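You operate a simulated robot arm through the tools that you are given. There is no shell and no other tool. Be economical: measure what you need, move in short steps, check, and stop when the job is done.

You are at the controls of a simulated two-armed robot. One attempt, no reset.

Task
Tighten the tape reel's black disc, brake off and reel held; then brake it and shut the grip lever.
Fine: one hand on the reel, the other on the black disc, till it is tight; leave the clamp lever and the channel dial.

Only the result counts: the job must be done as asked and must still hold three seconds after the hand-in. Knocking over, shifting, dropping, spilling or breaking anything else fails it.

Robot
Two 6-joint arms with two-finger parallel grippers on one trunk, on a base that drives. Base frame: it is fixed to the floor where the robot stands at the start and does not move with it; the origin is under the middle of the robot, x ahead of it, y to its left, z up. Lengths are in m, angles in rad, forces in N, time in s.
The left shoulder is at the start at [0.06, 0.187, 1.022], the right one opposite. With the tool pointing down near the work surface each hand reaches from about 0.1 to 0.42 m from the robot's upright axis, wherever it stands, measured 20 degrees to its own side. Places, roughly: black disc [0.5, 0.2, 0.6]; brake lever [0.4, 0, 0.4]; channel dial [0.2, 0.5, 0.8]; clamp lever [0, 0.5, 0.5]; grip lever [0.2, 0.4, 0.9]; tape reel [0.5, 0.2, 0.6]. Payload 1.57 kg a hand.
Tool frame (each hand has its own): the origin (TCP) lies between the finger pads and is the grasp point; the fingertips stand 0.03 m ahead of it; z points along the fingers, y is the line along which they close. Largest opening 0.11 m; finger width 0.024, thickness 0.012; the body of the gripper, 0.048 by 0.112 m, starts 0.078 m behind the TCP.
Orientation is told as [roll, pitch, yaw] about the base's x, y, z axes, in that order, counted from this pose: with the fingers straight down and closing along the base's y, the tool's x points along the base's -x, its y along +y and its z along -z.

Tools
- The arms move only by the tool step_arm. It takes "left_deltas", "right_deltas" or both (then of equal length, played together; a hand with none holds still); each is a list of rows, each an object of numbers (a shift or turn left out is 0, a gripper value left out holds the last): "dx", "dy", "dz": the shift along the tool's x, y, z in cm; "wx", "wy", "wz": the turn, a rotation vector about the tool's x, y, z in rad; "gripper": the closure, from 0 (fully open) to 1 (shut). In form: [{"dx": .., "dy": .., "dz": .., "wx": .., "wy": .., "wz": .., "gripper": ..}, ...]. A call has 1 to 12 rows; each row shifts and turns the commanded pose from where the row before left it, along the tool's axes as they then stand. A row lasts 0.2 s, in which the tool goes at most 0.05 m and 0.15 rad; a call with a longer step from one row to the next is refused whole, and so is a gripper value outside its range. Where a pose cannot be reached the arm comes as near as it can. A force on the tool above 90 N (or 10 N above the force at the start of the call, whichever is more), or a blocked arm, ends the call early, and 0.2 s more pass. The fingers move at their own pace (about 0.153 m/s each) and stop on an object; they squeeze with about 41 N. The grip force told is the motor's: it shows also when the fingers shut on nothing. Time passes only in rows, and 0.2 s behind the last, so rows that do not move let the fingers close. The reply holds the time, the measured pose of the TCP, the force on the tool along the base axes, the opening and the grip force, in the units named above and with some noise, with the torque about the TCP (base axes, N m) and any sound that the robot's microphone picked up.
- Cameras (640 x 400 px; columns grow to the right, rows downward): "scene" is now at [0.0094, 0.0317, 1.5621]; the picture's right is [0.44, -0.90, 0.00], its down [-0.69, -0.34, -0.64] and it looks along [0.57, 0.28, -0.77] (base axes); focal length 265 px, centre (320, 200). "left" rides on the left gripper at [0.07, -0.016, -0.141] in its tool frame; the picture's right is [0.23, 0.97, 0.00], its down [-0.86, 0.20, -0.48] and it looks along [-0.47, 0.11, 0.88] (tool axes); focal length 222 px, centre (320, 200). "right" rides on the right gripper at [0.07, 0.016, -0.141] in its tool frame; the picture's right is [-0.23, 0.97, 0.00], its down [-0.86, -0.20, -0.48] and it looks along [-0.47, -0.11, 0.88] (tool axes); focal length 222 px, centre (320, 200). There is no depth. A picture from a camera that has moved, and an enlarged one, comes with that camera's place and axes in the base frame and with its lens.
- snapshot(camera): a new picture of that camera. The clock stands still meanwhile.
- raise_lower(by): slides the trunk up (or, below 0, down) by that many m; the arms and the scene camera ride with it, the base frame stays. It gives what a move gives, with no picture.
- steer(legs): drives the robot by 1 to 6 legs, each [ahead, left, turn to the left] in m, m and rad, along the robot's own axes; the way and the turn of a leg run together, so that a leg with both is an arc; at most 1.5 m and 3.142 rad a leg. The arms and the cameras ride along, it lands a little off, and it stops where it bumps. It gives what a move gives.
- aim_head(pan, tilt): turns the head with the scene camera to pan (to the left, within 1.501 rad either way) and tilt (down, from -0.506 to 1.204), counted from straight ahead of the robot. It gives what a move gives.
- zoom(camera, box): a new picture of the part [left, top, right, bottom] of that camera's present view, enlarged. The clock stands still meanwhile.
- finish_job(): hands the job in; it is judged then, once.

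Go step by step. Nothing tells you exact positions but the pictures and the camera data: compare them with the known pose of the tool, close in by small moves and look again before you grip or let go. The budget is 120 turns and 100 pictures, counting those below and the enlarged ones. Unless the task says otherwise, let go and move clear before handing in, and close with one line.

The tools are called after ">>>" as a command line: name --argument value ..., lists and objects as JSON in quotes. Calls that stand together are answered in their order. step_arm: Moves the arms, as the interface text tells. Its arguments: {"type":"object","properties":{"left_deltas":{"type":"array","items":{"type":"object","properties":{"dx":{"type":"number"},"dy":{"type":"number"},"dz":{"type":"number"},"wx":{"type":"number"},"wy":{"type":"number"},"wz":{"type":"number"},"gripper":{"type":"number"}}}},"right_deltas":{"type":"array","items":{"type":"object","properties":{"dx":{"type":"number"},"dy":{"type":"number"},"dz":{"type":"number"},"wx":{"type":"number"},"wy":{"type":"number"},"wz":{"type":"number"},"gripper":{"type":"number"}}}}},"required":[]} The other tools are called the same way: raise_lower (by) slides the trunk up or down; steer (legs) drives the base; aim_head (pan, tilt) turns the head that bears the scene camera; snapshot (camera) takes a picture; zoom (camera, box) takes an enlarged picture of a part of a camera's view; finish_job () hands the job in.

At the start:

```text
time_s: 0.0
left_tool_pos: [0.2985, 0.3568, 1.1898]
left_tcp_rot: [0.001, 0.001, -0.001]
left_wrist_force: [-0.2, -0.1, 0.1]
left_moment: [-0.03, -0.01, -0.01]
left_opening: 0.1103
left_grasp_force: 0.2
right_tool_pos: [0.2802, 0.0118, 1.116]
right_tcp_rot: [-0.001, 0.0, 0.001]
right_wrist_force: [-0.5, -0.3, 0.0]
right_moment: [-0.04, -0.03, 0.0]
right_opening: 0.1099
right_grasp_force: 0.0
trunk travel left (down, up): [-0.65, 0.34]
robot x, y, heading: [-0.0004, -0.0007, -0.002]
head pan, tilt: [0.456, 0.88]
```

scene: 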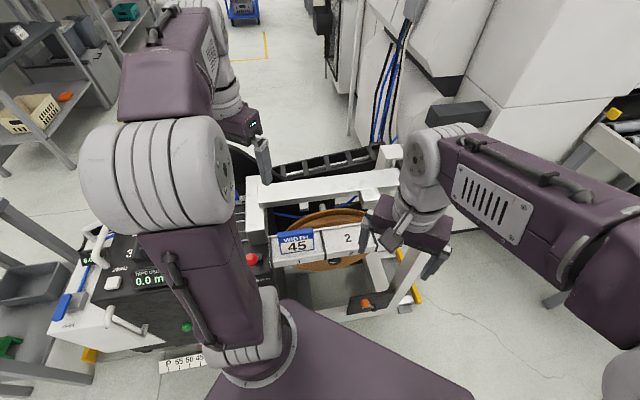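
right: 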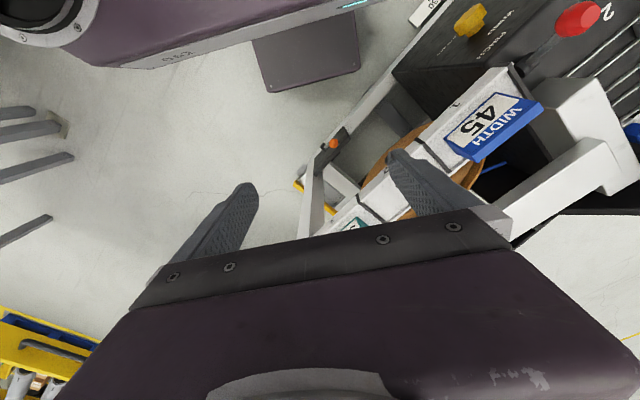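
left: 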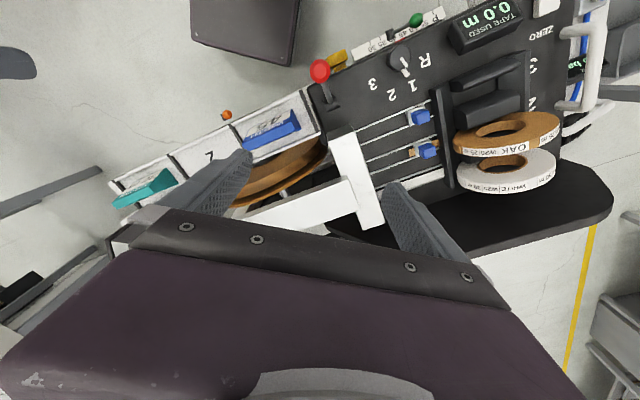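

The arms block much of the machine, which has a reel below a beam with a width plate and a panel with levers and a dial. I'll look closer with zooms before moving.

>>> zoom --camera "scene" --box '[230, 130, 470, 330]'

>>> zoom --camera "left" --box '[100, 0, 640, 240]'

>>> zoom --camera "right" --box '[280, 0, 640, 240]'

```text
2.00 times, centred on (350, 230) of scene
camera zoom: at [0.0094, 0.0317, 1.5621], right [0.44, -0.9, 0.0], down [-0.69, -0.34, -0.64], along [0.57, 0.28, -0.77], focal length 531 px, centre (260, 140)
```

zoom: 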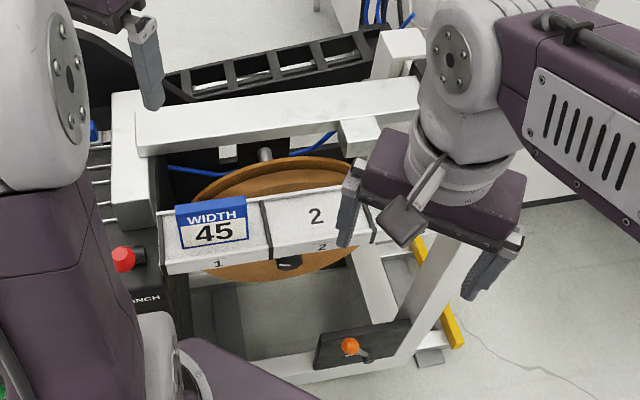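

```text
1.19 times, centred on (370, 120) of left
camera zoom: at [0.2298, 0.3407, 1.3331], right [-0.23, 0.97, 0.0], down [0.86, 0.2, 0.48], along [0.47, 0.11, -0.88], focal length 263 px, centre (261, 295)
```

zoom: 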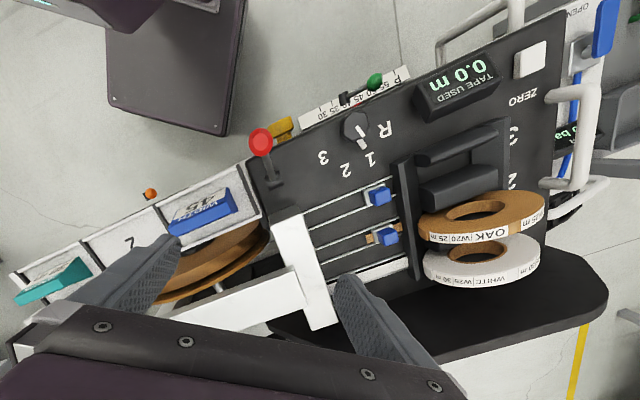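

```text
1.67 times, centred on (460, 120) of right
camera zoom: at [0.2104, 0.0263, 1.2592], right [0.23, 0.97, 0.0], down [0.86, -0.2, 0.48], along [0.47, -0.11, -0.88], focal length 370 px, centre (87, 333)
```

zoom: 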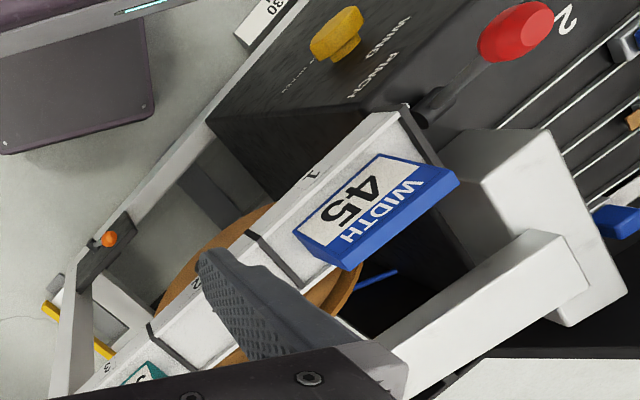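

The orange knob near the bottom looks like the brake, the red knob by "PINCH" may be the grip lever, and the dial shows R/1/2/3. I'll back off a bit to get a clear view of the whole machine front.

>>> steer --legs '[[-0.35, 0, 0]]'

>>> aim_head --pan 0.45 --tilt 0.75

>>> snapshot --camera "scene"

>>> snapshot --camera "left"

>>> snapshot --camera "right"

```text
time_s: 2.3
left_tool_pos: [-0.05, 0.3574, 1.1899]
left_tcp_rot: [0.0, 0.0, -0.006]
left_wrist_force: [-0.3, 0.3, 0.8]
left_moment: [-0.01, -0.01, -0.04]
left_opening: 0.1101
left_grasp_force: 0.0
right_tool_pos: [-0.0718, 0.0117, 1.1176]
right_tcp_rot: [-0.001, 0.001, -0.005]
right_wrist_force: [-0.7, 0.6, 0.3]
right_moment: [-0.02, 0.02, 0.0]
right_opening: 0.11
right_grasp_force: 0.1
trunk travel left (down, up): [-0.65, 0.34]
robot x, y, heading: [-0.3573, 0.0044, -0.0]
head pan, tilt: [0.456, 0.88]
```

```text
time_s: 3.0
left_tool_pos: [-0.0511, 0.3575, 1.1905]
left_tcp_rot: [-0.001, 0.0, -0.005]
left_wrist_force: [0.6, -0.2, 0.0]
left_moment: [-0.01, -0.01, 0.0]
left_opening: 0.11
left_grasp_force: 0.0
right_tool_pos: [-0.0738, 0.0113, 1.1175]
right_tcp_rot: [0.001, 0.0, -0.006]
right_wrist_force: [-0.3, -0.3, 0.2]
right_moment: [0.0, 0.0, 0.0]
right_opening: 0.1099
right_grasp_force: 0.1
trunk travel left (down, up): [-0.65, 0.34]
robot x, y, heading: [-0.3539, -0.0007, -0.006]
head pan, tilt: [0.45, 0.75]
```

```text
93 pictures are left
camera scene: at [-0.3384, 0.035, 1.5723], right [0.43, -0.9, 0.0], down [-0.62, -0.29, -0.73], along [0.66, 0.31, -0.68], focal length 265 px, centre (320, 200)
```

scene: 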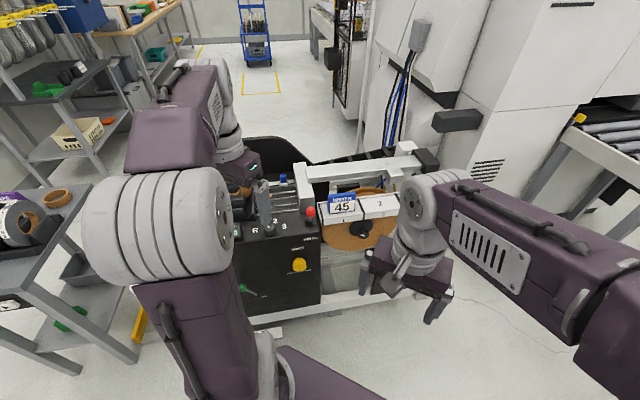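

```text
92 pictures are left
camera left: at [-0.1217, 0.3404, 1.3332], right [-0.22, 0.98, 0.0], down [0.86, 0.19, 0.48], along [0.47, 0.11, -0.88], focal length 222 px, centre (320, 200)
```

left: 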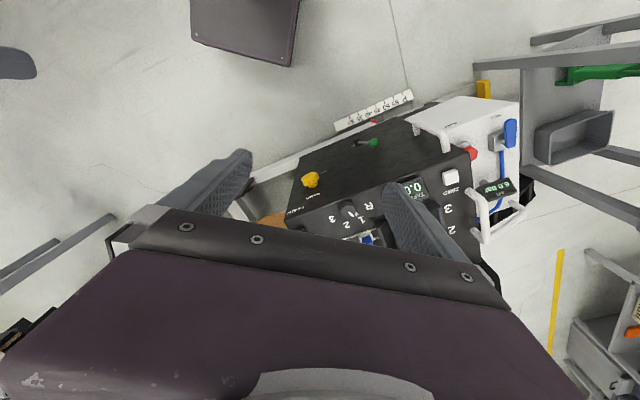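

```text
91 pictures are left
camera right: at [-0.143, 0.0261, 1.2593], right [0.23, 0.97, 0.0], down [0.85, -0.2, 0.48], along [0.47, -0.11, -0.88], focal length 222 px, centre (320, 200)
```

right: 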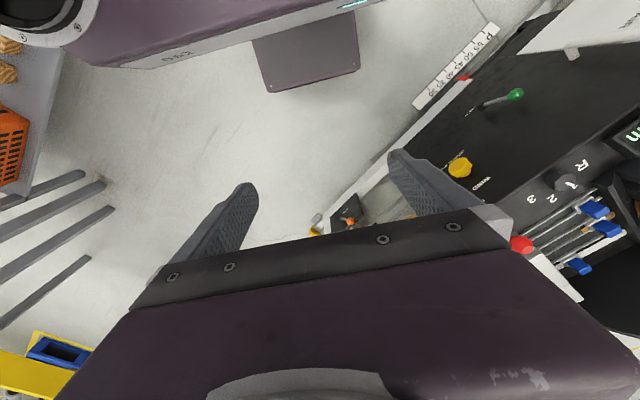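

>>> zoom --camera "scene" --box '[230, 140, 450, 330]'

>>> zoom --camera "left" --box '[250, 80, 550, 260]'

>>> zoom --camera "right" --box '[300, 0, 640, 280]'

```text
2.11 times, centred on (340, 235) of scene
camera zoom: at [-0.3384, 0.035, 1.5723], right [0.43, -0.9, 0.0], down [-0.62, -0.29, -0.73], along [0.66, 0.31, -0.68], focal length 559 px, centre (278, 126)
```

zoom: 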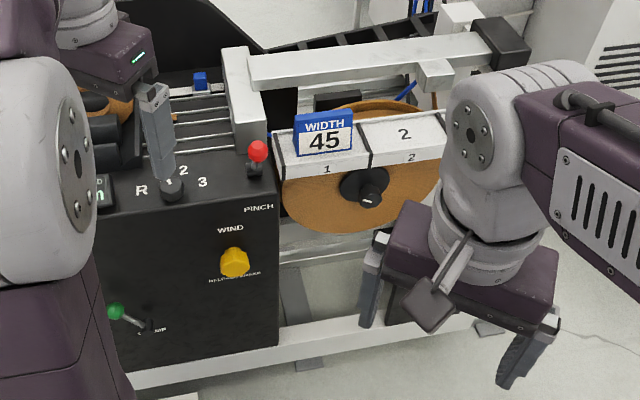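

```text
2.13 times, centred on (400, 170) of left
camera zoom: at [-0.1217, 0.3404, 1.3332], right [-0.22, 0.98, 0.0], down [0.86, 0.19, 0.48], along [0.47, 0.11, -0.88], focal length 474 px, centre (149, 264)
```

zoom: 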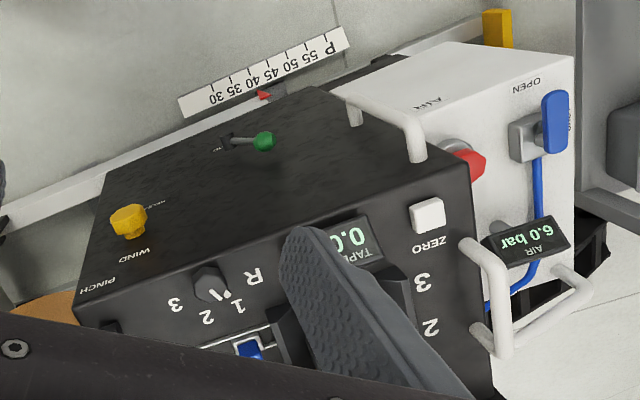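

```text
1.43 times, centred on (470, 140) of right
camera zoom: at [-0.143, 0.0261, 1.2593], right [0.23, 0.97, 0.0], down [0.85, -0.2, 0.48], along [0.47, -0.11, -0.88], focal length 317 px, centre (106, 286)
```

zoom: 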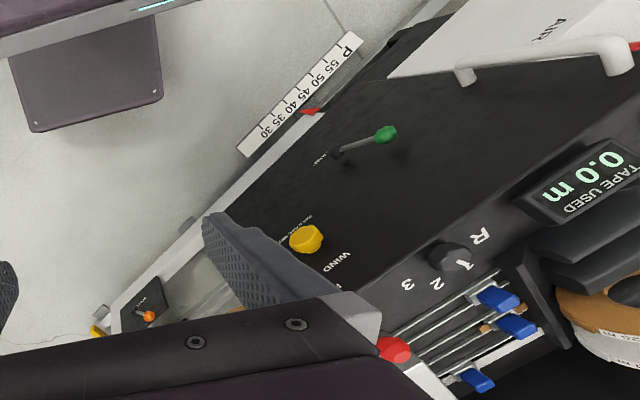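

I read the red knob (PINCH) as the grip lever at about (0.22,0.34,0.92), the disc at about (0.43,0.19,0.68), the orange brake at about (0.44,0.03,0.4), and the machine's yaw as about 0.63 rad. I'll square up to it from here and look again.

>>> steer --legs '[[0, 0, 0.63], [0.05, -0.26, 0]]'

>>> aim_head --pan 0 --tilt 0.8

>>> snapshot --camera "scene"

```text
time_s: 6.6
left_tool_pos: [-0.1268, 0.287, 1.1909]
left_tcp_rot: [0.001, 0.0, 0.624]
left_wrist_force: [-0.8, -0.1, 0.0]
left_moment: [0.04, 0.0, 0.04]
left_opening: 0.1103
left_grasp_force: 0.0
right_tool_pos: [0.0586, -0.0061, 1.1159]
right_tcp_rot: [0.0, 0.001, 0.624]
right_wrist_force: [0.5, -0.5, -0.2]
right_moment: [-0.01, 0.02, -0.01]
right_opening: 0.1101
right_grasp_force: 0.0
trunk travel left (down, up): [-0.65, 0.34]
robot x, y, heading: [-0.1639, -0.1798, 0.622]
head pan, tilt: [0.45, 0.75]
```

```text
time_s: 7.5
left_tool_pos: [-0.1263, 0.2861, 1.1914]
left_tcp_rot: [0.001, -0.001, 0.622]
left_wrist_force: [-0.2, 0.0, -0.2]
left_moment: [0.0, -0.02, -0.01]
left_opening: 0.1099
left_grasp_force: 0.0
right_tool_pos: [0.0602, -0.0059, 1.1183]
right_tcp_rot: [-0.001, 0.0, 0.624]
right_wrist_force: [0.6, -0.4, 0.0]
right_moment: [0.01, -0.01, -0.03]
right_opening: 0.1102
right_grasp_force: 0.1
trunk travel left (down, up): [-0.65, 0.34]
robot x, y, heading: [-0.1564, -0.1802, 0.625]
head pan, tilt: [0.0, 0.799]
```

```text
87 pictures are left
camera scene: at [-0.144, -0.1699, 1.5684], right [0.58, -0.81, 0.0], down [-0.58, -0.42, -0.7], along [0.57, 0.41, -0.72], focal length 265 px, centre (320, 200)
```

scene: 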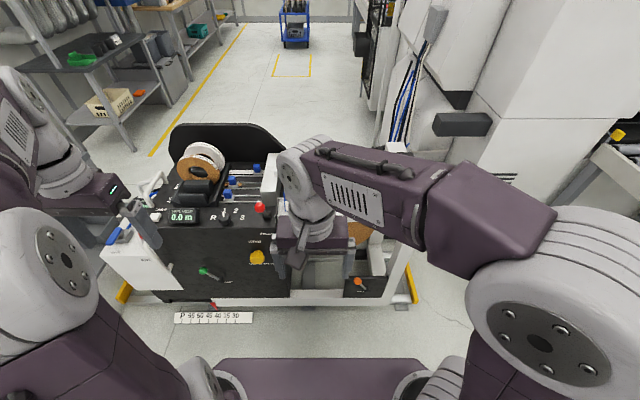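

The right arm hides the reel. I'll swing the right hand to the right and lower the trunk for a flatter view.

>>> step_arm --right_deltas '[{"dy": -5}, {"dy": -5}, {"dy": -5}, {"dy": -5}, {"dy": -5}]'

>>> raise_lower --by -0.35

>>> aim_head --pan 0 --tilt 0.6

>>> snapshot --camera "scene"

>>> snapshot --camera "right"

```text
time_s: 8.7
left_tool_pos: [-0.1255, 0.2845, 1.1914]
left_tcp_rot: [0.001, 0.0, 0.622]
left_wrist_force: [-0.4, 1.8, -0.9]
left_moment: [-0.02, -0.01, -0.05]
left_opening: 0.1101
left_grasp_force: 0.1
right_tool_pos: [0.2079, -0.2103, 1.1175]
right_tcp_rot: [0.001, 0.001, 0.623]
right_wrist_force: [-0.9, 0.2, -0.3]
right_moment: [0.01, 0.02, 0.02]
right_opening: 0.1099
right_grasp_force: 0.1
trunk travel left (down, up): [-0.65, 0.34]
robot x, y, heading: [-0.1607, -0.1804, 0.628]
head pan, tilt: [0.0, 0.799]
```

```text
time_s: 12.1
left_tool_pos: [-0.1255, 0.2846, 0.8406]
left_tcp_rot: [0.0, 0.001, 0.623]
left_wrist_force: [-0.4, 0.2, -0.3]
left_moment: [0.0, -0.02, 0.0]
left_opening: 0.1101
left_grasp_force: 0.1
right_tool_pos: [0.2079, -0.2117, 0.7676]
right_tcp_rot: [-0.001, 0.0, 0.624]
right_wrist_force: [-0.3, -0.1, 0.0]
right_moment: [0.0, 0.0, 0.0]
right_opening: 0.1101
right_grasp_force: 0.0
trunk travel left (down, up): [-0.3, 0.69]
robot x, y, heading: [-0.1611, -0.1802, 0.623]
head pan, tilt: [0.0, 0.799]
```

```text
time_s: 12.8
left_tool_pos: [-0.1254, 0.2861, 0.8401]
left_tcp_rot: [0.002, -0.002, 0.623]
left_wrist_force: [-0.2, -0.5, -0.3]
left_moment: [-0.02, -0.02, 0.03]
left_opening: 0.1102
left_grasp_force: 0.1
right_tool_pos: [0.2074, -0.2102, 0.7682]
right_tcp_rot: [0.002, 0.0, 0.622]
right_wrist_force: [0.2, -0.3, 0.0]
right_moment: [0.04, -0.01, -0.02]
right_opening: 0.1102
right_grasp_force: 0.0
trunk travel left (down, up): [-0.3, 0.69]
robot x, y, heading: [-0.1608, -0.1806, 0.62]
head pan, tilt: [0.0, 0.6]
```

```text
86 pictures are left
camera scene: at [-0.1373, -0.1659, 1.2352], right [0.58, -0.81, 0.0], down [-0.46, -0.33, -0.82], along [0.67, 0.48, -0.57], focal length 265 px, centre (320, 200)
```

scene: 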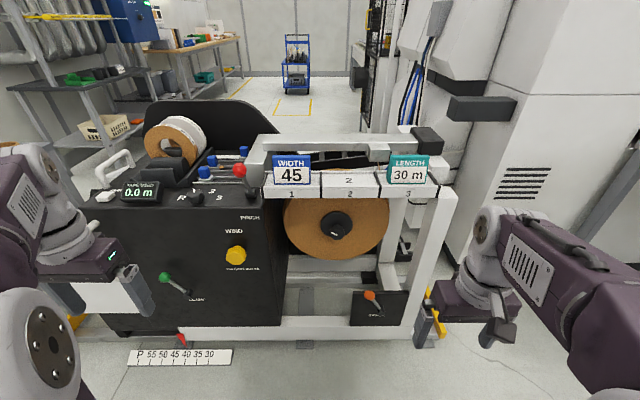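

```text
85 pictures are left
camera right: at [0.1407, -0.2396, 0.91], right [-0.38, 0.92, 0.0], down [0.81, 0.34, 0.48], along [0.44, 0.18, -0.88], focal length 222 px, centre (320, 200)
```

right: 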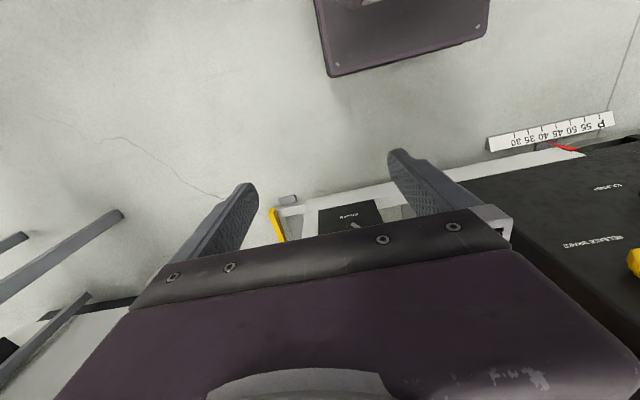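

Excellent frontal view. I'll zoom in on the reel, the panel, and the brake.

>>> zoom --camera "scene" --box '[270, 140, 430, 270]'

>>> zoom --camera "scene" --box '[340, 270, 440, 340]'

>>> zoom --camera "scene" --box '[140, 140, 290, 310]'

```text
3.08 times, centred on (350, 205) of scene
camera zoom: at [-0.1373, -0.1659, 1.2352], right [0.58, -0.81, 0.0], down [-0.46, -0.33, -0.82], along [0.67, 0.48, -0.57], focal length 817 px, centre (228, 185)
```

zoom: 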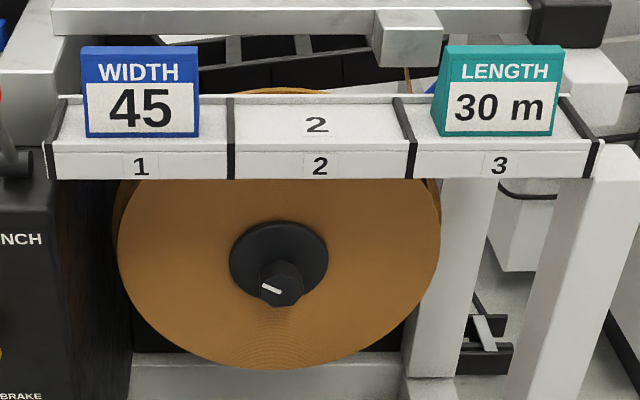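

```text
5.71 times, centred on (390, 305) of scene
camera zoom: at [-0.1373, -0.1659, 1.2352], right [0.58, -0.81, 0.0], down [-0.46, -0.33, -0.82], along [0.67, 0.48, -0.57], focal length 1517 px, centre (-80, -400)
```

zoom: 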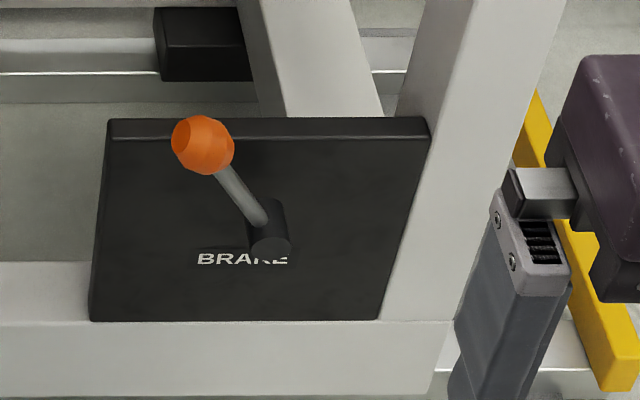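

```text
2.35 times, centred on (215, 225) of scene
camera zoom: at [-0.1373, -0.1659, 1.2352], right [0.58, -0.81, 0.0], down [-0.46, -0.33, -0.82], along [0.67, 0.48, -0.57], focal length 624 px, centre (567, 141)
```

zoom: 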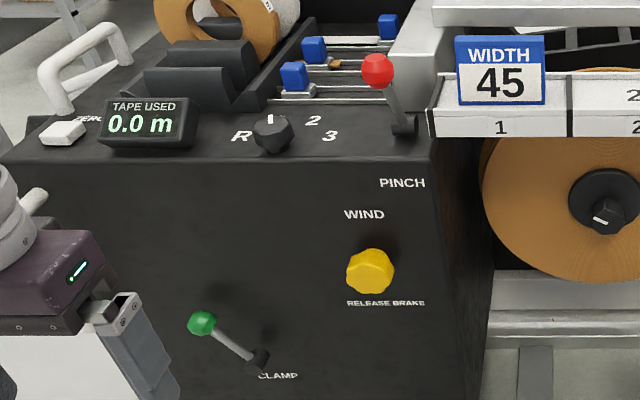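

The brake knob leans up-left, the disc has a knob at its centre near (0.487,0.212,0.628), and the reel radius is about 0.19. I'll raise the trunk and move in, to look from above at the gap between the bar and the reel.

>>> raise_lower --by 0.35

>>> steer --legs '[[0.28, 0, 0]]'

>>> snapshot --camera "right"

>>> snapshot --camera "left"

>>> snapshot --camera "scene"

```text
time_s: 16.2
left_tool_pos: [-0.1246, 0.286, 1.1899]
left_tcp_rot: [0.002, -0.003, 0.622]
left_wrist_force: [0.3, -0.2, 0.0]
left_moment: [0.0, -0.01, 0.01]
left_opening: 0.11
left_grasp_force: 0.1
right_tool_pos: [0.2078, -0.2101, 1.1182]
right_tcp_rot: [0.0, 0.0, 0.624]
right_wrist_force: [-0.2, 0.2, -0.7]
right_moment: [-0.03, -0.01, 0.02]
right_opening: 0.1099
right_grasp_force: 0.1
trunk travel left (down, up): [-0.65, 0.34]
robot x, y, heading: [-0.1574, -0.1799, 0.625]
head pan, tilt: [0.0, 0.6]
```

```text
time_s: 18.2
left_tool_pos: [0.0992, 0.4478, 1.191]
left_tcp_rot: [0.001, 0.0, 0.626]
left_wrist_force: [-0.3, 0.4, -0.9]
left_moment: [-0.01, 0.02, -0.01]
left_opening: 0.1102
left_grasp_force: 0.1
right_tool_pos: [0.4327, -0.0461, 1.1173]
right_tcp_rot: [-0.001, 0.001, 0.625]
right_wrist_force: [0.1, 0.4, 0.3]
right_moment: [0.0, -0.01, -0.01]
right_opening: 0.1101
right_grasp_force: 0.1
trunk travel left (down, up): [-0.65, 0.34]
robot x, y, heading: [0.0656, -0.0167, 0.623]
head pan, tilt: [0.0, 0.6]
```

```text
81 pictures are left
camera right: at [0.3663, -0.0768, 1.2601], right [-0.39, 0.92, 0.0], down [0.81, 0.34, 0.48], along [0.44, 0.18, -0.88], focal length 222 px, centre (320, 200)
```

right: 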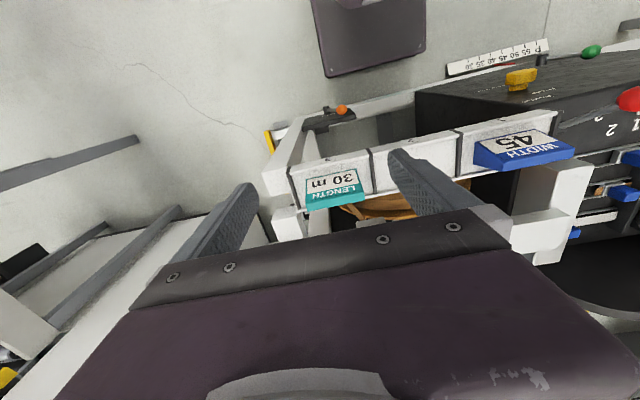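

```text
80 pictures are left
camera left: at [0.0513, 0.393, 1.3332], right [-0.75, 0.66, 0.0], down [0.58, 0.66, 0.48], along [0.31, 0.36, -0.88], focal length 222 px, centre (320, 200)
```

left: 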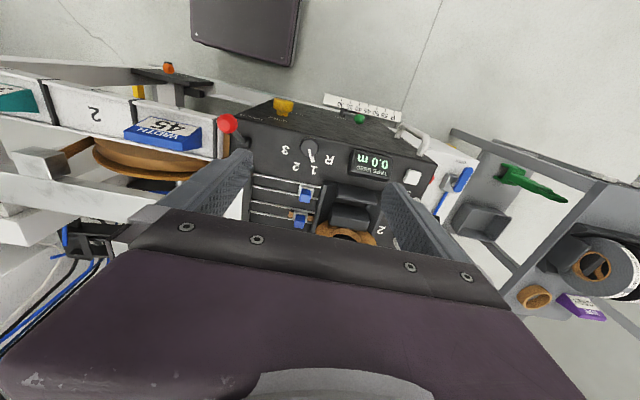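

```text
79 pictures are left
camera scene: at [0.0881, -0.0036, 1.5852], right [0.58, -0.81, 0.0], down [-0.46, -0.33, -0.83], along [0.67, 0.48, -0.56], focal length 265 px, centre (320, 200)
```

scene: 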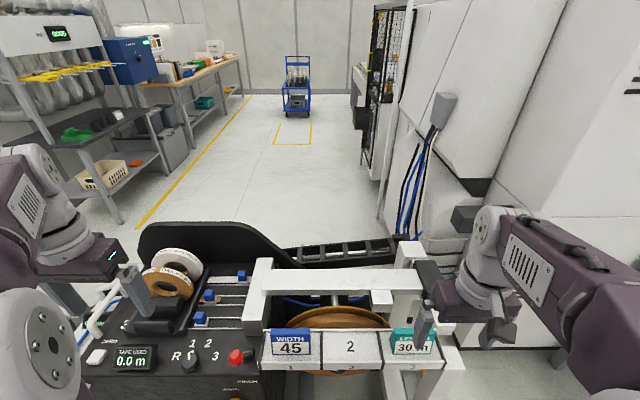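

>>> aim_head --pan -0.05 --tilt 1.0

>>> zoom --camera "scene" --box '[200, 80, 480, 290]'

>>> zoom --camera "left" --box '[0, 50, 320, 260]'

```text
time_s: 19.1
left_tool_pos: [0.0991, 0.4484, 1.1905]
left_tcp_rot: [0.0, 0.001, 0.625]
left_wrist_force: [-0.1, 0.4, 0.2]
left_moment: [0.0, -0.03, 0.01]
left_opening: 0.1099
left_grasp_force: 0.0
right_tool_pos: [0.4339, -0.0465, 1.1195]
right_tcp_rot: [0.0, 0.0, 0.623]
right_wrist_force: [0.4, -0.6, 0.0]
right_moment: [-0.01, -0.03, 0.0]
right_opening: 0.1097
right_grasp_force: 0.0
trunk travel left (down, up): [-0.65, 0.34]
robot x, y, heading: [0.0652, -0.0143, 0.624]
head pan, tilt: [-0.051, 1.0]
```

```text
1.90 times, centred on (340, 185) of scene
camera zoom: at [0.0753, -0.0171, 1.5533], right [0.54, -0.84, 0.0], down [-0.71, -0.46, -0.54], along [0.45, 0.29, -0.84], focal length 506 px, centre (282, 229)
```

zoom: 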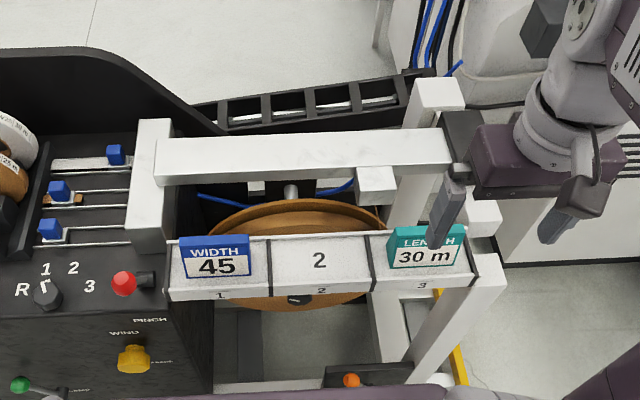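

```text
1.90 times, centred on (160, 155) of left
camera zoom: at [0.0517, 0.3933, 1.3331], right [-0.75, 0.66, 0.0], down [0.58, 0.66, 0.48], along [0.31, 0.36, -0.88], focal length 423 px, centre (625, 286)
```

zoom: 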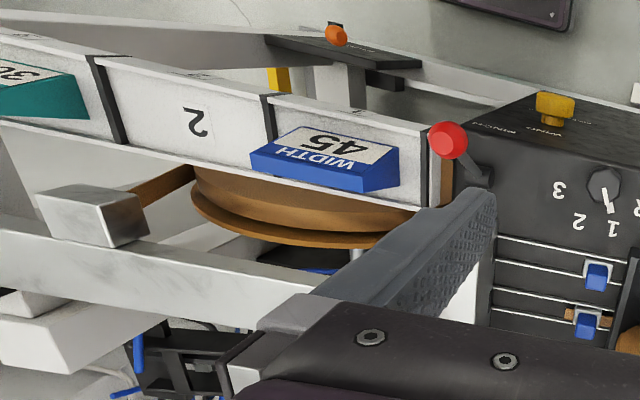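

The pinch lever leans toward me. The gap above the reel is too tight for a grip from above, so next I'll back off, lower the trunk, and look at the brake and the reel's lower side with the wrist camera.

>>> steer --legs '[[-0.22, 0, 0]]'

>>> raise_lower --by -0.5

>>> aim_head --pan 0 --tilt 0.55

>>> snapshot --camera "right"

>>> snapshot --camera "scene"

```text
time_s: 20.7
left_tool_pos: [-0.0793, 0.3206, 1.1907]
left_tcp_rot: [-0.001, 0.0, 0.625]
left_wrist_force: [-0.2, -0.1, -0.2]
left_moment: [-0.01, 0.0, -0.02]
left_opening: 0.1102
left_grasp_force: 0.0
right_tool_pos: [0.257, -0.1732, 1.1189]
right_tcp_rot: [-0.001, 0.001, 0.625]
right_wrist_force: [-0.3, 0.4, 0.8]
right_moment: [0.02, -0.03, 0.0]
right_opening: 0.1101
right_grasp_force: 0.1
trunk travel left (down, up): [-0.65, 0.34]
robot x, y, heading: [-0.1073, -0.1433, 0.621]
head pan, tilt: [-0.051, 1.0]
```

```text
refused: -0.5 is not a number from -0.4 to 0.4
```

```text
time_s: 21.6
left_tool_pos: [-0.0774, 0.3212, 1.1899]
left_tcp_rot: [0.0, -0.001, 0.625]
left_wrist_force: [0.1, -0.8, 0.5]
left_moment: [0.01, 0.01, -0.01]
left_opening: 0.1097
left_grasp_force: 0.0
right_tool_pos: [0.257, -0.1743, 1.1173]
right_tcp_rot: [0.0, 0.0, 0.627]
right_wrist_force: [-0.2, 0.2, 1.0]
right_moment: [-0.02, 0.01, 0.02]
right_opening: 0.1099
right_grasp_force: 0.0
trunk travel left (down, up): [-0.65, 0.34]
robot x, y, heading: [-0.1088, -0.1438, 0.627]
head pan, tilt: [0.0, 0.55]
```

```text
76 pictures are left
camera right: at [0.1905, -0.2034, 1.2599], right [-0.39, 0.92, 0.0], down [0.81, 0.34, 0.48], along [0.44, 0.18, -0.88], focal length 222 px, centre (320, 200)
```

right: 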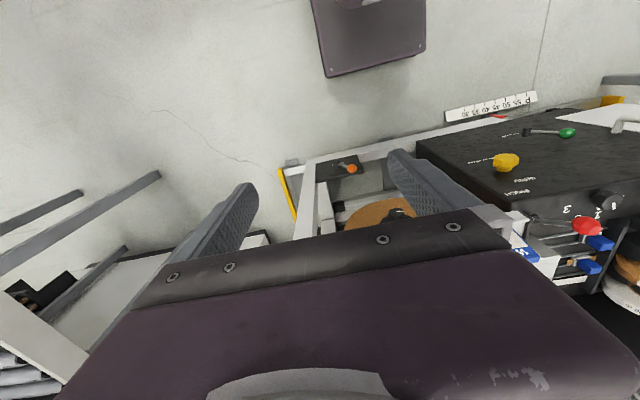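

```text
75 pictures are left
camera scene: at [-0.0866, -0.1297, 1.5896], right [0.59, -0.81, 0.0], down [-0.42, -0.31, -0.85], along [0.69, 0.5, -0.52], focal length 265 px, centre (320, 200)
```

scene: 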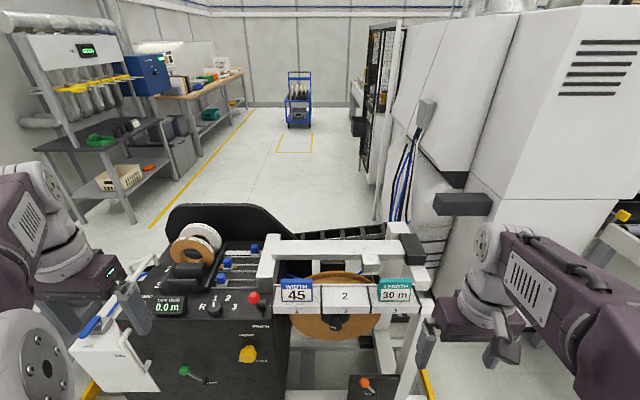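

>>> raise_lower --by -0.4

>>> step_arm --right_deltas '[{"wy": -0.14, "dz": 2}, {"wy": -0.14, "dz": 2}, {"wy": -0.14, "dz": 2}, {"wy": -0.14, "dz": 2}, {"wy": -0.14}, {"wy": -0.14}]'

>>> snapshot --camera "right"

>>> snapshot --camera "scene"

```text
time_s: 25.5
left_tool_pos: [-0.0776, 0.3204, 0.7915]
left_tcp_rot: [-0.001, 0.0, 0.627]
left_wrist_force: [-0.5, -1.1, 0.5]
left_moment: [-0.04, 0.0, 0.01]
left_opening: 0.1103
left_grasp_force: 0.1
right_tool_pos: [0.2563, -0.1738, 0.7185]
right_tcp_rot: [-0.001, 0.001, 0.626]
right_wrist_force: [-0.1, 0.3, -0.2]
right_moment: [-0.01, 0.01, 0.02]
right_opening: 0.1102
right_grasp_force: 0.1
trunk travel left (down, up): [-0.25, 0.74]
robot x, y, heading: [-0.1136, -0.1447, 0.628]
head pan, tilt: [0.0, 0.55]
```

```text
time_s: 26.9
left_tool_pos: [-0.0772, 0.3196, 0.791]
left_tcp_rot: [0.002, 0.001, 0.625]
left_wrist_force: [0.0, 0.1, 0.2]
left_moment: [0.01, -0.02, -0.02]
left_opening: 0.1101
left_grasp_force: 0.1
right_tool_pos: [0.3536, -0.1514, 0.71]
right_tcp_rot: [0.0, -0.837, 0.625]
right_wrist_force: [-0.5, 0.0, 0.5]
right_moment: [0.02, 0.05, -0.02]
right_opening: 0.11
right_grasp_force: 0.1
right hand out of reach, approached as far as the arm can: row 2, 3, 4, 5, 6
trunk travel left (down, up): [-0.25, 0.74]
robot x, y, heading: [-0.1119, -0.1466, 0.624]
head pan, tilt: [0.0, 0.55]
```

```text
74 pictures are left
camera right: at [0.221, -0.2293, 0.7528], right [-0.45, 0.88, 0.17], down [0.29, -0.03, 0.96], along [0.84, 0.48, -0.24], focal length 222 px, centre (320, 200)
```

right: 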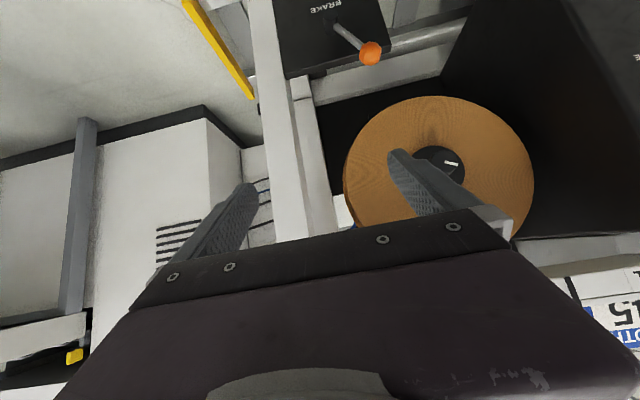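

```text
73 pictures are left
camera scene: at [-0.087, -0.13, 1.1897], right [0.59, -0.81, 0.0], down [-0.42, -0.31, -0.85], along [0.69, 0.5, -0.52], focal length 265 px, centre (320, 200)
```

scene: 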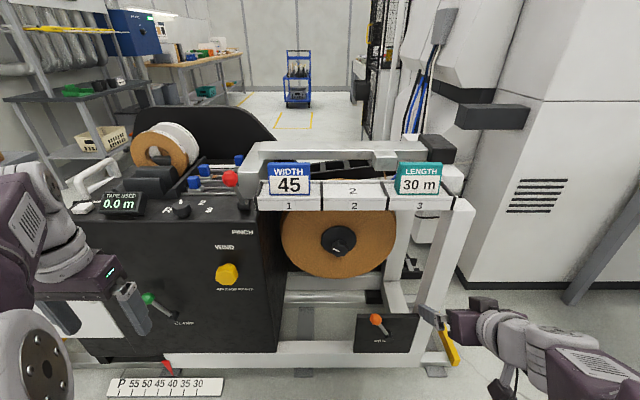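

>>> zoom --camera "right" --box '[240, 0, 560, 250]'

>>> zoom --camera "scene" --box '[260, 190, 480, 370]'

```text
1.60 times, centred on (400, 125) of right
camera zoom: at [0.221, -0.2293, 0.7528], right [-0.45, 0.88, 0.17], down [0.29, -0.03, 0.96], along [0.84, 0.48, -0.24], focal length 355 px, centre (192, 320)
```

zoom: 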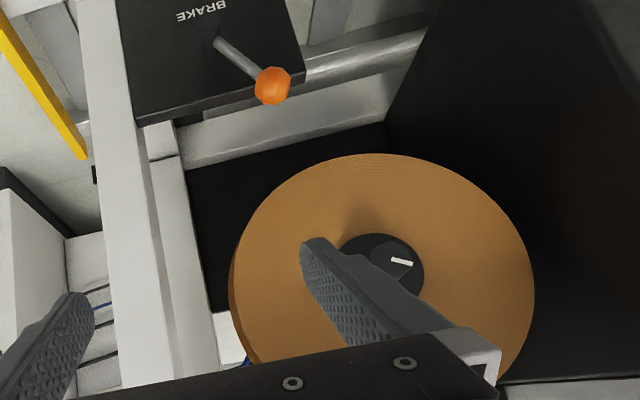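

```text
2.22 times, centred on (370, 280) of scene
camera zoom: at [-0.087, -0.13, 1.1897], right [0.59, -0.81, 0.0], down [-0.42, -0.31, -0.85], along [0.69, 0.5, -0.52], focal length 590 px, centre (209, 22)
```

zoom: 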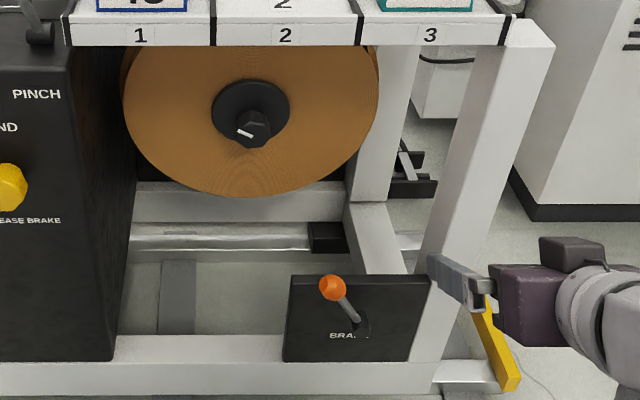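

The brake knob is at about (0.424,0.028,0.446), its pivot is at (0.44,−0.018,0.377), and it swings sideways about the face normal. I'll bring both hands to point straight ahead at the machine.

>>> step_arm --right_deltas '[{"dz": 3, "dx": -2.7, "wy": -0.147}, {"dz": 3.3, "dx": -2.2, "wy": -0.147}, {"dz": 3.5, "dx": -1.6, "wy": -0.147}, {"dz": 2, "wy": -0.147}, {"wy": -0.147}, {}]' --left_deltas '[{"dx": -3, "wy": -0.147}, {"dx": -3, "wy": -0.147}, {"dx": -3, "dz": 1, "wy": -0.147}, {"dx": -2, "dz": 1, "wy": -0.147}, {"dx": -2, "dz": 1, "wy": -0.147}, {"wy": -0.147}]'

>>> snapshot --camera "scene"

```text
time_s: 28.3
left_tool_pos: [0.0315, 0.4004, 0.7954]
left_tcp_rot: [0.0, -0.883, 0.629]
left_wrist_force: [-1.1, -0.9, -0.6]
left_moment: [-0.05, 0.0, 0.01]
left_opening: 0.1099
left_grasp_force: 0.1
right_tool_pos: [0.488, -0.0776, 0.7311]
right_tcp_rot: [1.48, -1.559, -0.849]
right_wrist_force: [0.0, 0.3, 0.0]
right_moment: [0.03, -0.01, 0.0]
right_opening: 0.1099
right_grasp_force: 0.1
right hand out of reach, approached as far as the arm can: row 1, 4, 5
trunk travel left (down, up): [-0.25, 0.74]
robot x, y, heading: [-0.1145, -0.1474, 0.628]
head pan, tilt: [0.0, 0.55]
```

```text
70 pictures are left
camera scene: at [-0.0872, -0.1301, 1.1898], right [0.59, -0.81, 0.0], down [-0.42, -0.31, -0.85], along [0.69, 0.5, -0.52], focal length 265 px, centre (320, 200)
```

scene: 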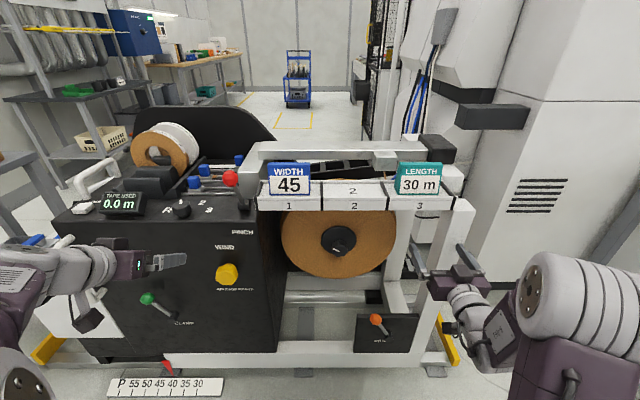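

Both hands point ahead now. I'll shift the right hand to the right side of the reel (s≈0.27, z≈0.60), roll it a quarter turn so its camera sits to the right, and close it.

>>> step_arm --right_deltas '[{"dx": 3.25, "dy": 2, "gripper": 1}, {"dx": 3.25, "dy": 2}, {"dx": 3.25, "dy": 2}, {"dx": 3.25, "dy": 2}, {"wz": -0.147}, {"wz": -0.147}, {"wz": -0.147}, {"wz": -0.147}, {"wz": -0.147}, {"wz": -0.147}, {"wz": -0.147}, {"wz": -0.147}]'

>>> step_arm --right_deltas '[{"wz": -0.147}, {"wz": -0.147}, {"wz": -0.1}, {}]'

>>> snapshot --camera "scene"

>>> snapshot --camera "right"

```text
time_s: 29.0
left_tool_pos: [0.0371, 0.4016, 0.792]
left_tcp_rot: [-0.004, -0.875, 0.624]
left_wrist_force: [1.4, 1.7, -1.3]
left_moment: [-0.03, 0.02, -0.02]
left_opening: 0.1099
left_grasp_force: 0.1
right_tool_pos: [0.5154, -0.0727, 0.7139]
right_tcp_rot: [1.305, -1.55, -0.706]
right_wrist_force: [0.4, 0.1, -1.0]
right_moment: [0.01, -0.03, -0.07]
right_opening: 0.0
right_grasp_force: 21.3
right hand out of reach, approached as far as the arm can: row 1, 2, 3
trunk travel left (down, up): [-0.25, 0.74]
robot x, y, heading: [-0.1137, -0.1449, 0.621]
head pan, tilt: [0.0, 0.55]
stopped in row 3 (right hand): the force on the tool passed its limit at 138 N (the readings are from after the stop); the commanded pose is now the measured one
```

```text
time_s: 29.4
left_tool_pos: [0.0327, 0.3982, 0.7966]
left_tcp_rot: [0.001, -0.885, 0.62]
left_wrist_force: [-0.2, 0.4, 0.7]
left_moment: [0.0, 0.02, 0.01]
left_opening: 0.1098
left_grasp_force: 0.1
right_tool_pos: [0.522, -0.0781, 0.727]
right_tcp_rot: [-0.91, -1.476, 1.568]
right_wrist_force: [-4.9, 8.2, 2.5]
right_moment: [0.07, 0.0, 0.18]
right_opening: 0.0001
right_grasp_force: 21.2
right hand out of reach, approached as far as the arm can: row 1, 2
trunk travel left (down, up): [-0.25, 0.74]
robot x, y, heading: [-0.1113, -0.1452, 0.624]
head pan, tilt: [0.0, 0.55]
stopped in row 2 (right hand): the force on the tool passed its limit at 114 N (the readings are from after the stop); the commanded pose is now the measured one
```

```text
69 pictures are left
camera scene: at [-0.0888, -0.1321, 1.1901], right [0.58, -0.81, 0.0], down [-0.42, -0.3, -0.85], along [0.69, 0.5, -0.52], focal length 265 px, centre (320, 200)
```

scene: 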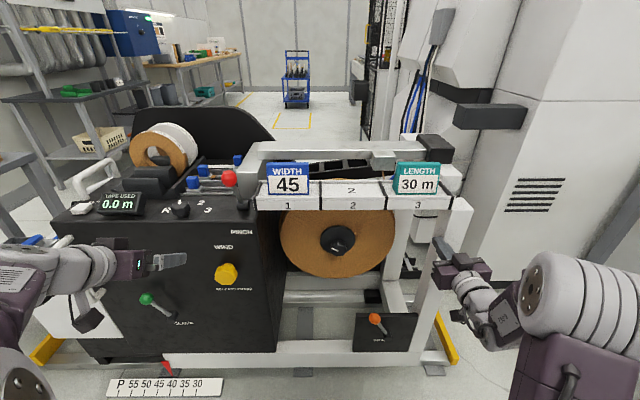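

```text
68 pictures are left
camera right: at [0.3995, -0.16, 0.6666], right [-0.6, 0.79, 0.15], down [-0.26, -0.37, 0.89], along [0.76, 0.5, 0.42], focal length 222 px, centre (320, 200)
```

right: 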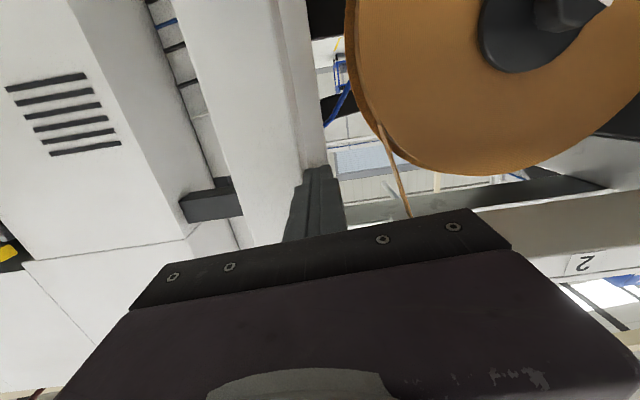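

The right finger brushed the front post and the arm was near its reach limit; the machine looks unmoved. I'll pull both hands back, then shift the base forward and to the right.

>>> step_arm --right_deltas '[{"dz": -3}, {"dz": -3}, {"dz": -3}, {"dz": -3}, {}]'

>>> step_arm --left_deltas '[{"dz": -2, "dx": 2}, {"dz": -2, "dx": 2}, {"dz": -2, "dx": 2}, {"dz": -2, "dx": 2}, {}]'

>>> snapshot --camera "scene"

```text
time_s: 30.6
left_tool_pos: [0.0333, 0.3976, 0.7955]
left_tcp_rot: [0.001, -0.882, 0.622]
left_wrist_force: [0.5, 0.1, 0.4]
left_moment: [0.0, 0.02, 0.02]
left_opening: 0.1103
left_grasp_force: 0.0
right_tool_pos: [0.4521, -0.1571, 0.7382]
right_tcp_rot: [-0.89, -1.472, 1.546]
right_wrist_force: [-0.4, 0.7, -0.2]
right_moment: [0.0, 0.01, -0.01]
right_opening: 0.0001
right_grasp_force: 21.3
right hand out of reach, approached as far as the arm can: row 2, 3, 4
trunk travel left (down, up): [-0.25, 0.74]
robot x, y, heading: [-0.1101, -0.1457, 0.621]
head pan, tilt: [0.0, 0.55]
```

```text
time_s: 31.8
left_tool_pos: [-0.0599, 0.3363, 0.7845]
left_tcp_rot: [-0.003, -0.881, 0.622]
left_wrist_force: [-0.5, 0.0, 0.0]
left_moment: [-0.01, 0.01, 0.0]
left_opening: 0.11
left_grasp_force: 0.1
right_tool_pos: [0.4518, -0.1569, 0.7365]
right_tcp_rot: [-0.889, -1.472, 1.544]
right_wrist_force: [0.1, 0.1, 0.1]
right_moment: [-0.01, -0.04, 0.02]
right_opening: 0.0
right_grasp_force: 21.4
trunk travel left (down, up): [-0.25, 0.74]
robot x, y, heading: [-0.1156, -0.1484, 0.621]
head pan, tilt: [0.0, 0.55]
```

```text
67 pictures are left
camera scene: at [-0.0885, -0.1316, 1.1897], right [0.58, -0.81, 0.0], down [-0.42, -0.3, -0.85], along [0.69, 0.5, -0.52], focal length 265 px, centre (320, 200)
```

scene: 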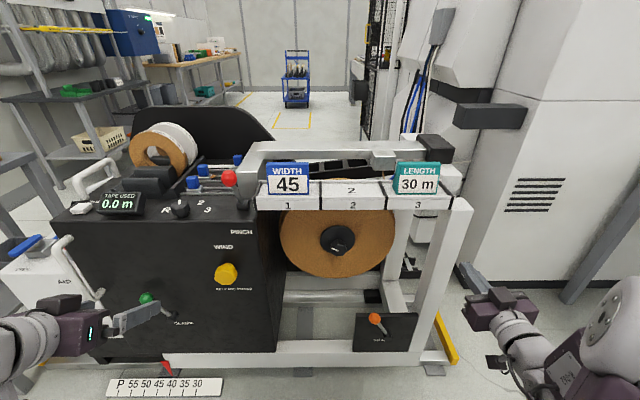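

>>> step_arm --right_deltas '[{"dy": 4}, {"dy": 4}, {"dy": 4}, {"dy": 4}, {}]'

>>> snapshot --camera "right"

```text
time_s: 33.0
left_tool_pos: [-0.0606, 0.3356, 0.7845]
left_tcp_rot: [-0.003, -0.881, 0.62]
left_wrist_force: [0.5, 0.5, 0.8]
left_moment: [-0.03, 0.0, -0.01]
left_opening: 0.1099
left_grasp_force: 0.0
right_tool_pos: [0.4328, -0.0556, 0.7844]
right_tcp_rot: [-0.794, -1.477, 1.453]
right_wrist_force: [-0.1, -0.2, 0.2]
right_moment: [0.01, 0.02, -0.02]
right_opening: 0.0
right_grasp_force: 20.7
right hand out of reach, approached as far as the arm can: row 1, 2, 3, 4
trunk travel left (down, up): [-0.25, 0.74]
robot x, y, heading: [-0.1138, -0.1473, 0.623]
head pan, tilt: [0.0, 0.55]
```

```text
66 pictures are left
camera right: at [0.31, -0.1369, 0.7235], right [-0.6, 0.79, 0.16], down [-0.24, -0.37, 0.9], along [0.76, 0.5, 0.41], focal length 222 px, centre (320, 200)
```

right: 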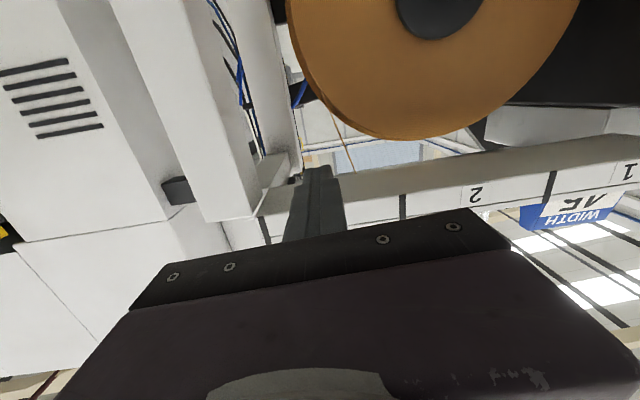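

The "out of reach" notices come from being too close (folded arm), not too far, so extending toward the machine will be fine. I'll slide the base a bit right and back, then bring the right hand in at z≈0.60.

>>> steer --legs '[[-0.05, 0, 0], [0, -0.1, 0]]'

>>> step_arm --right_deltas '[{"dx": 2, "dy": 4}, {"dx": 2, "dy": 4}, {"dx": 3, "dz": 3}, {"dx": 3, "dz": 3}, {"dx": 3, "dz": 1}, {}]'

>>> snapshot --camera "scene"

>>> snapshot --camera "right"

```text
time_s: 34.7
left_tool_pos: [-0.0408, 0.2224, 0.7853]
left_tcp_rot: [0.001, -0.882, 0.622]
left_wrist_force: [0.3, 0.0, -0.7]
left_moment: [-0.01, -0.02, -0.04]
left_opening: 0.1101
left_grasp_force: 0.1
right_tool_pos: [0.4531, -0.1678, 0.7832]
right_tcp_rot: [-0.786, -1.476, 1.449]
right_wrist_force: [-0.1, -1.5, -0.1]
right_moment: [0.0, 0.02, 0.01]
right_opening: 0.0
right_grasp_force: 20.8
trunk travel left (down, up): [-0.25, 0.74]
robot x, y, heading: [-0.09, -0.2609, 0.624]
head pan, tilt: [0.0, 0.55]
```

```text
time_s: 36.1
left_tool_pos: [-0.0409, 0.2213, 0.7841]
left_tcp_rot: [-0.002, -0.879, 0.62]
left_wrist_force: [1.1, 0.3, 1.1]
left_moment: [0.02, 0.03, 0.0]
left_opening: 0.1099
left_grasp_force: 0.0
right_tool_pos: [0.5336, -0.1548, 0.7331]
right_tcp_rot: [-0.688, -1.48, 1.363]
right_wrist_force: [-0.6, 0.2, 0.9]
right_moment: [0.02, 0.01, -0.01]
right_opening: 0.0001
right_grasp_force: 21.1
right hand out of reach, approached as far as the arm can: row 1, 2, 3, 4, 5
trunk travel left (down, up): [-0.25, 0.74]
robot x, y, heading: [-0.0939, -0.2595, 0.62]
head pan, tilt: [0.0, 0.55]
```

```text
65 pictures are left
camera scene: at [-0.0695, -0.2439, 1.1897], right [0.58, -0.81, 0.0], down [-0.42, -0.3, -0.85], along [0.69, 0.5, -0.52], focal length 265 px, centre (320, 200)
```

scene: 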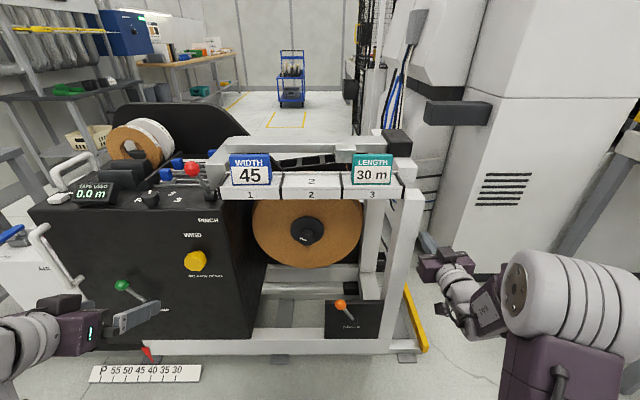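

```text
64 pictures are left
camera right: at [0.4102, -0.2385, 0.6735], right [-0.6, 0.78, 0.17], down [-0.23, -0.37, 0.9], along [0.76, 0.5, 0.41], focal length 222 px, centre (320, 200)
```

right: 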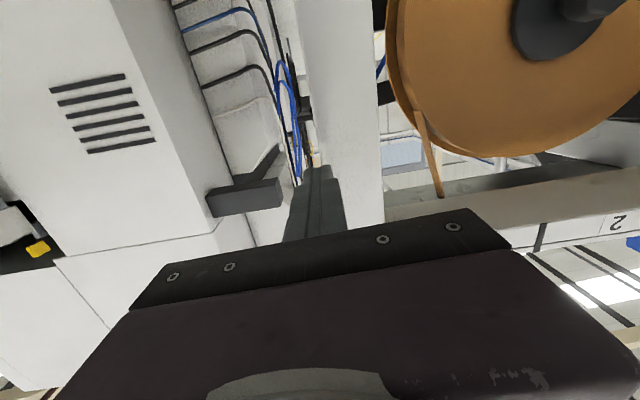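

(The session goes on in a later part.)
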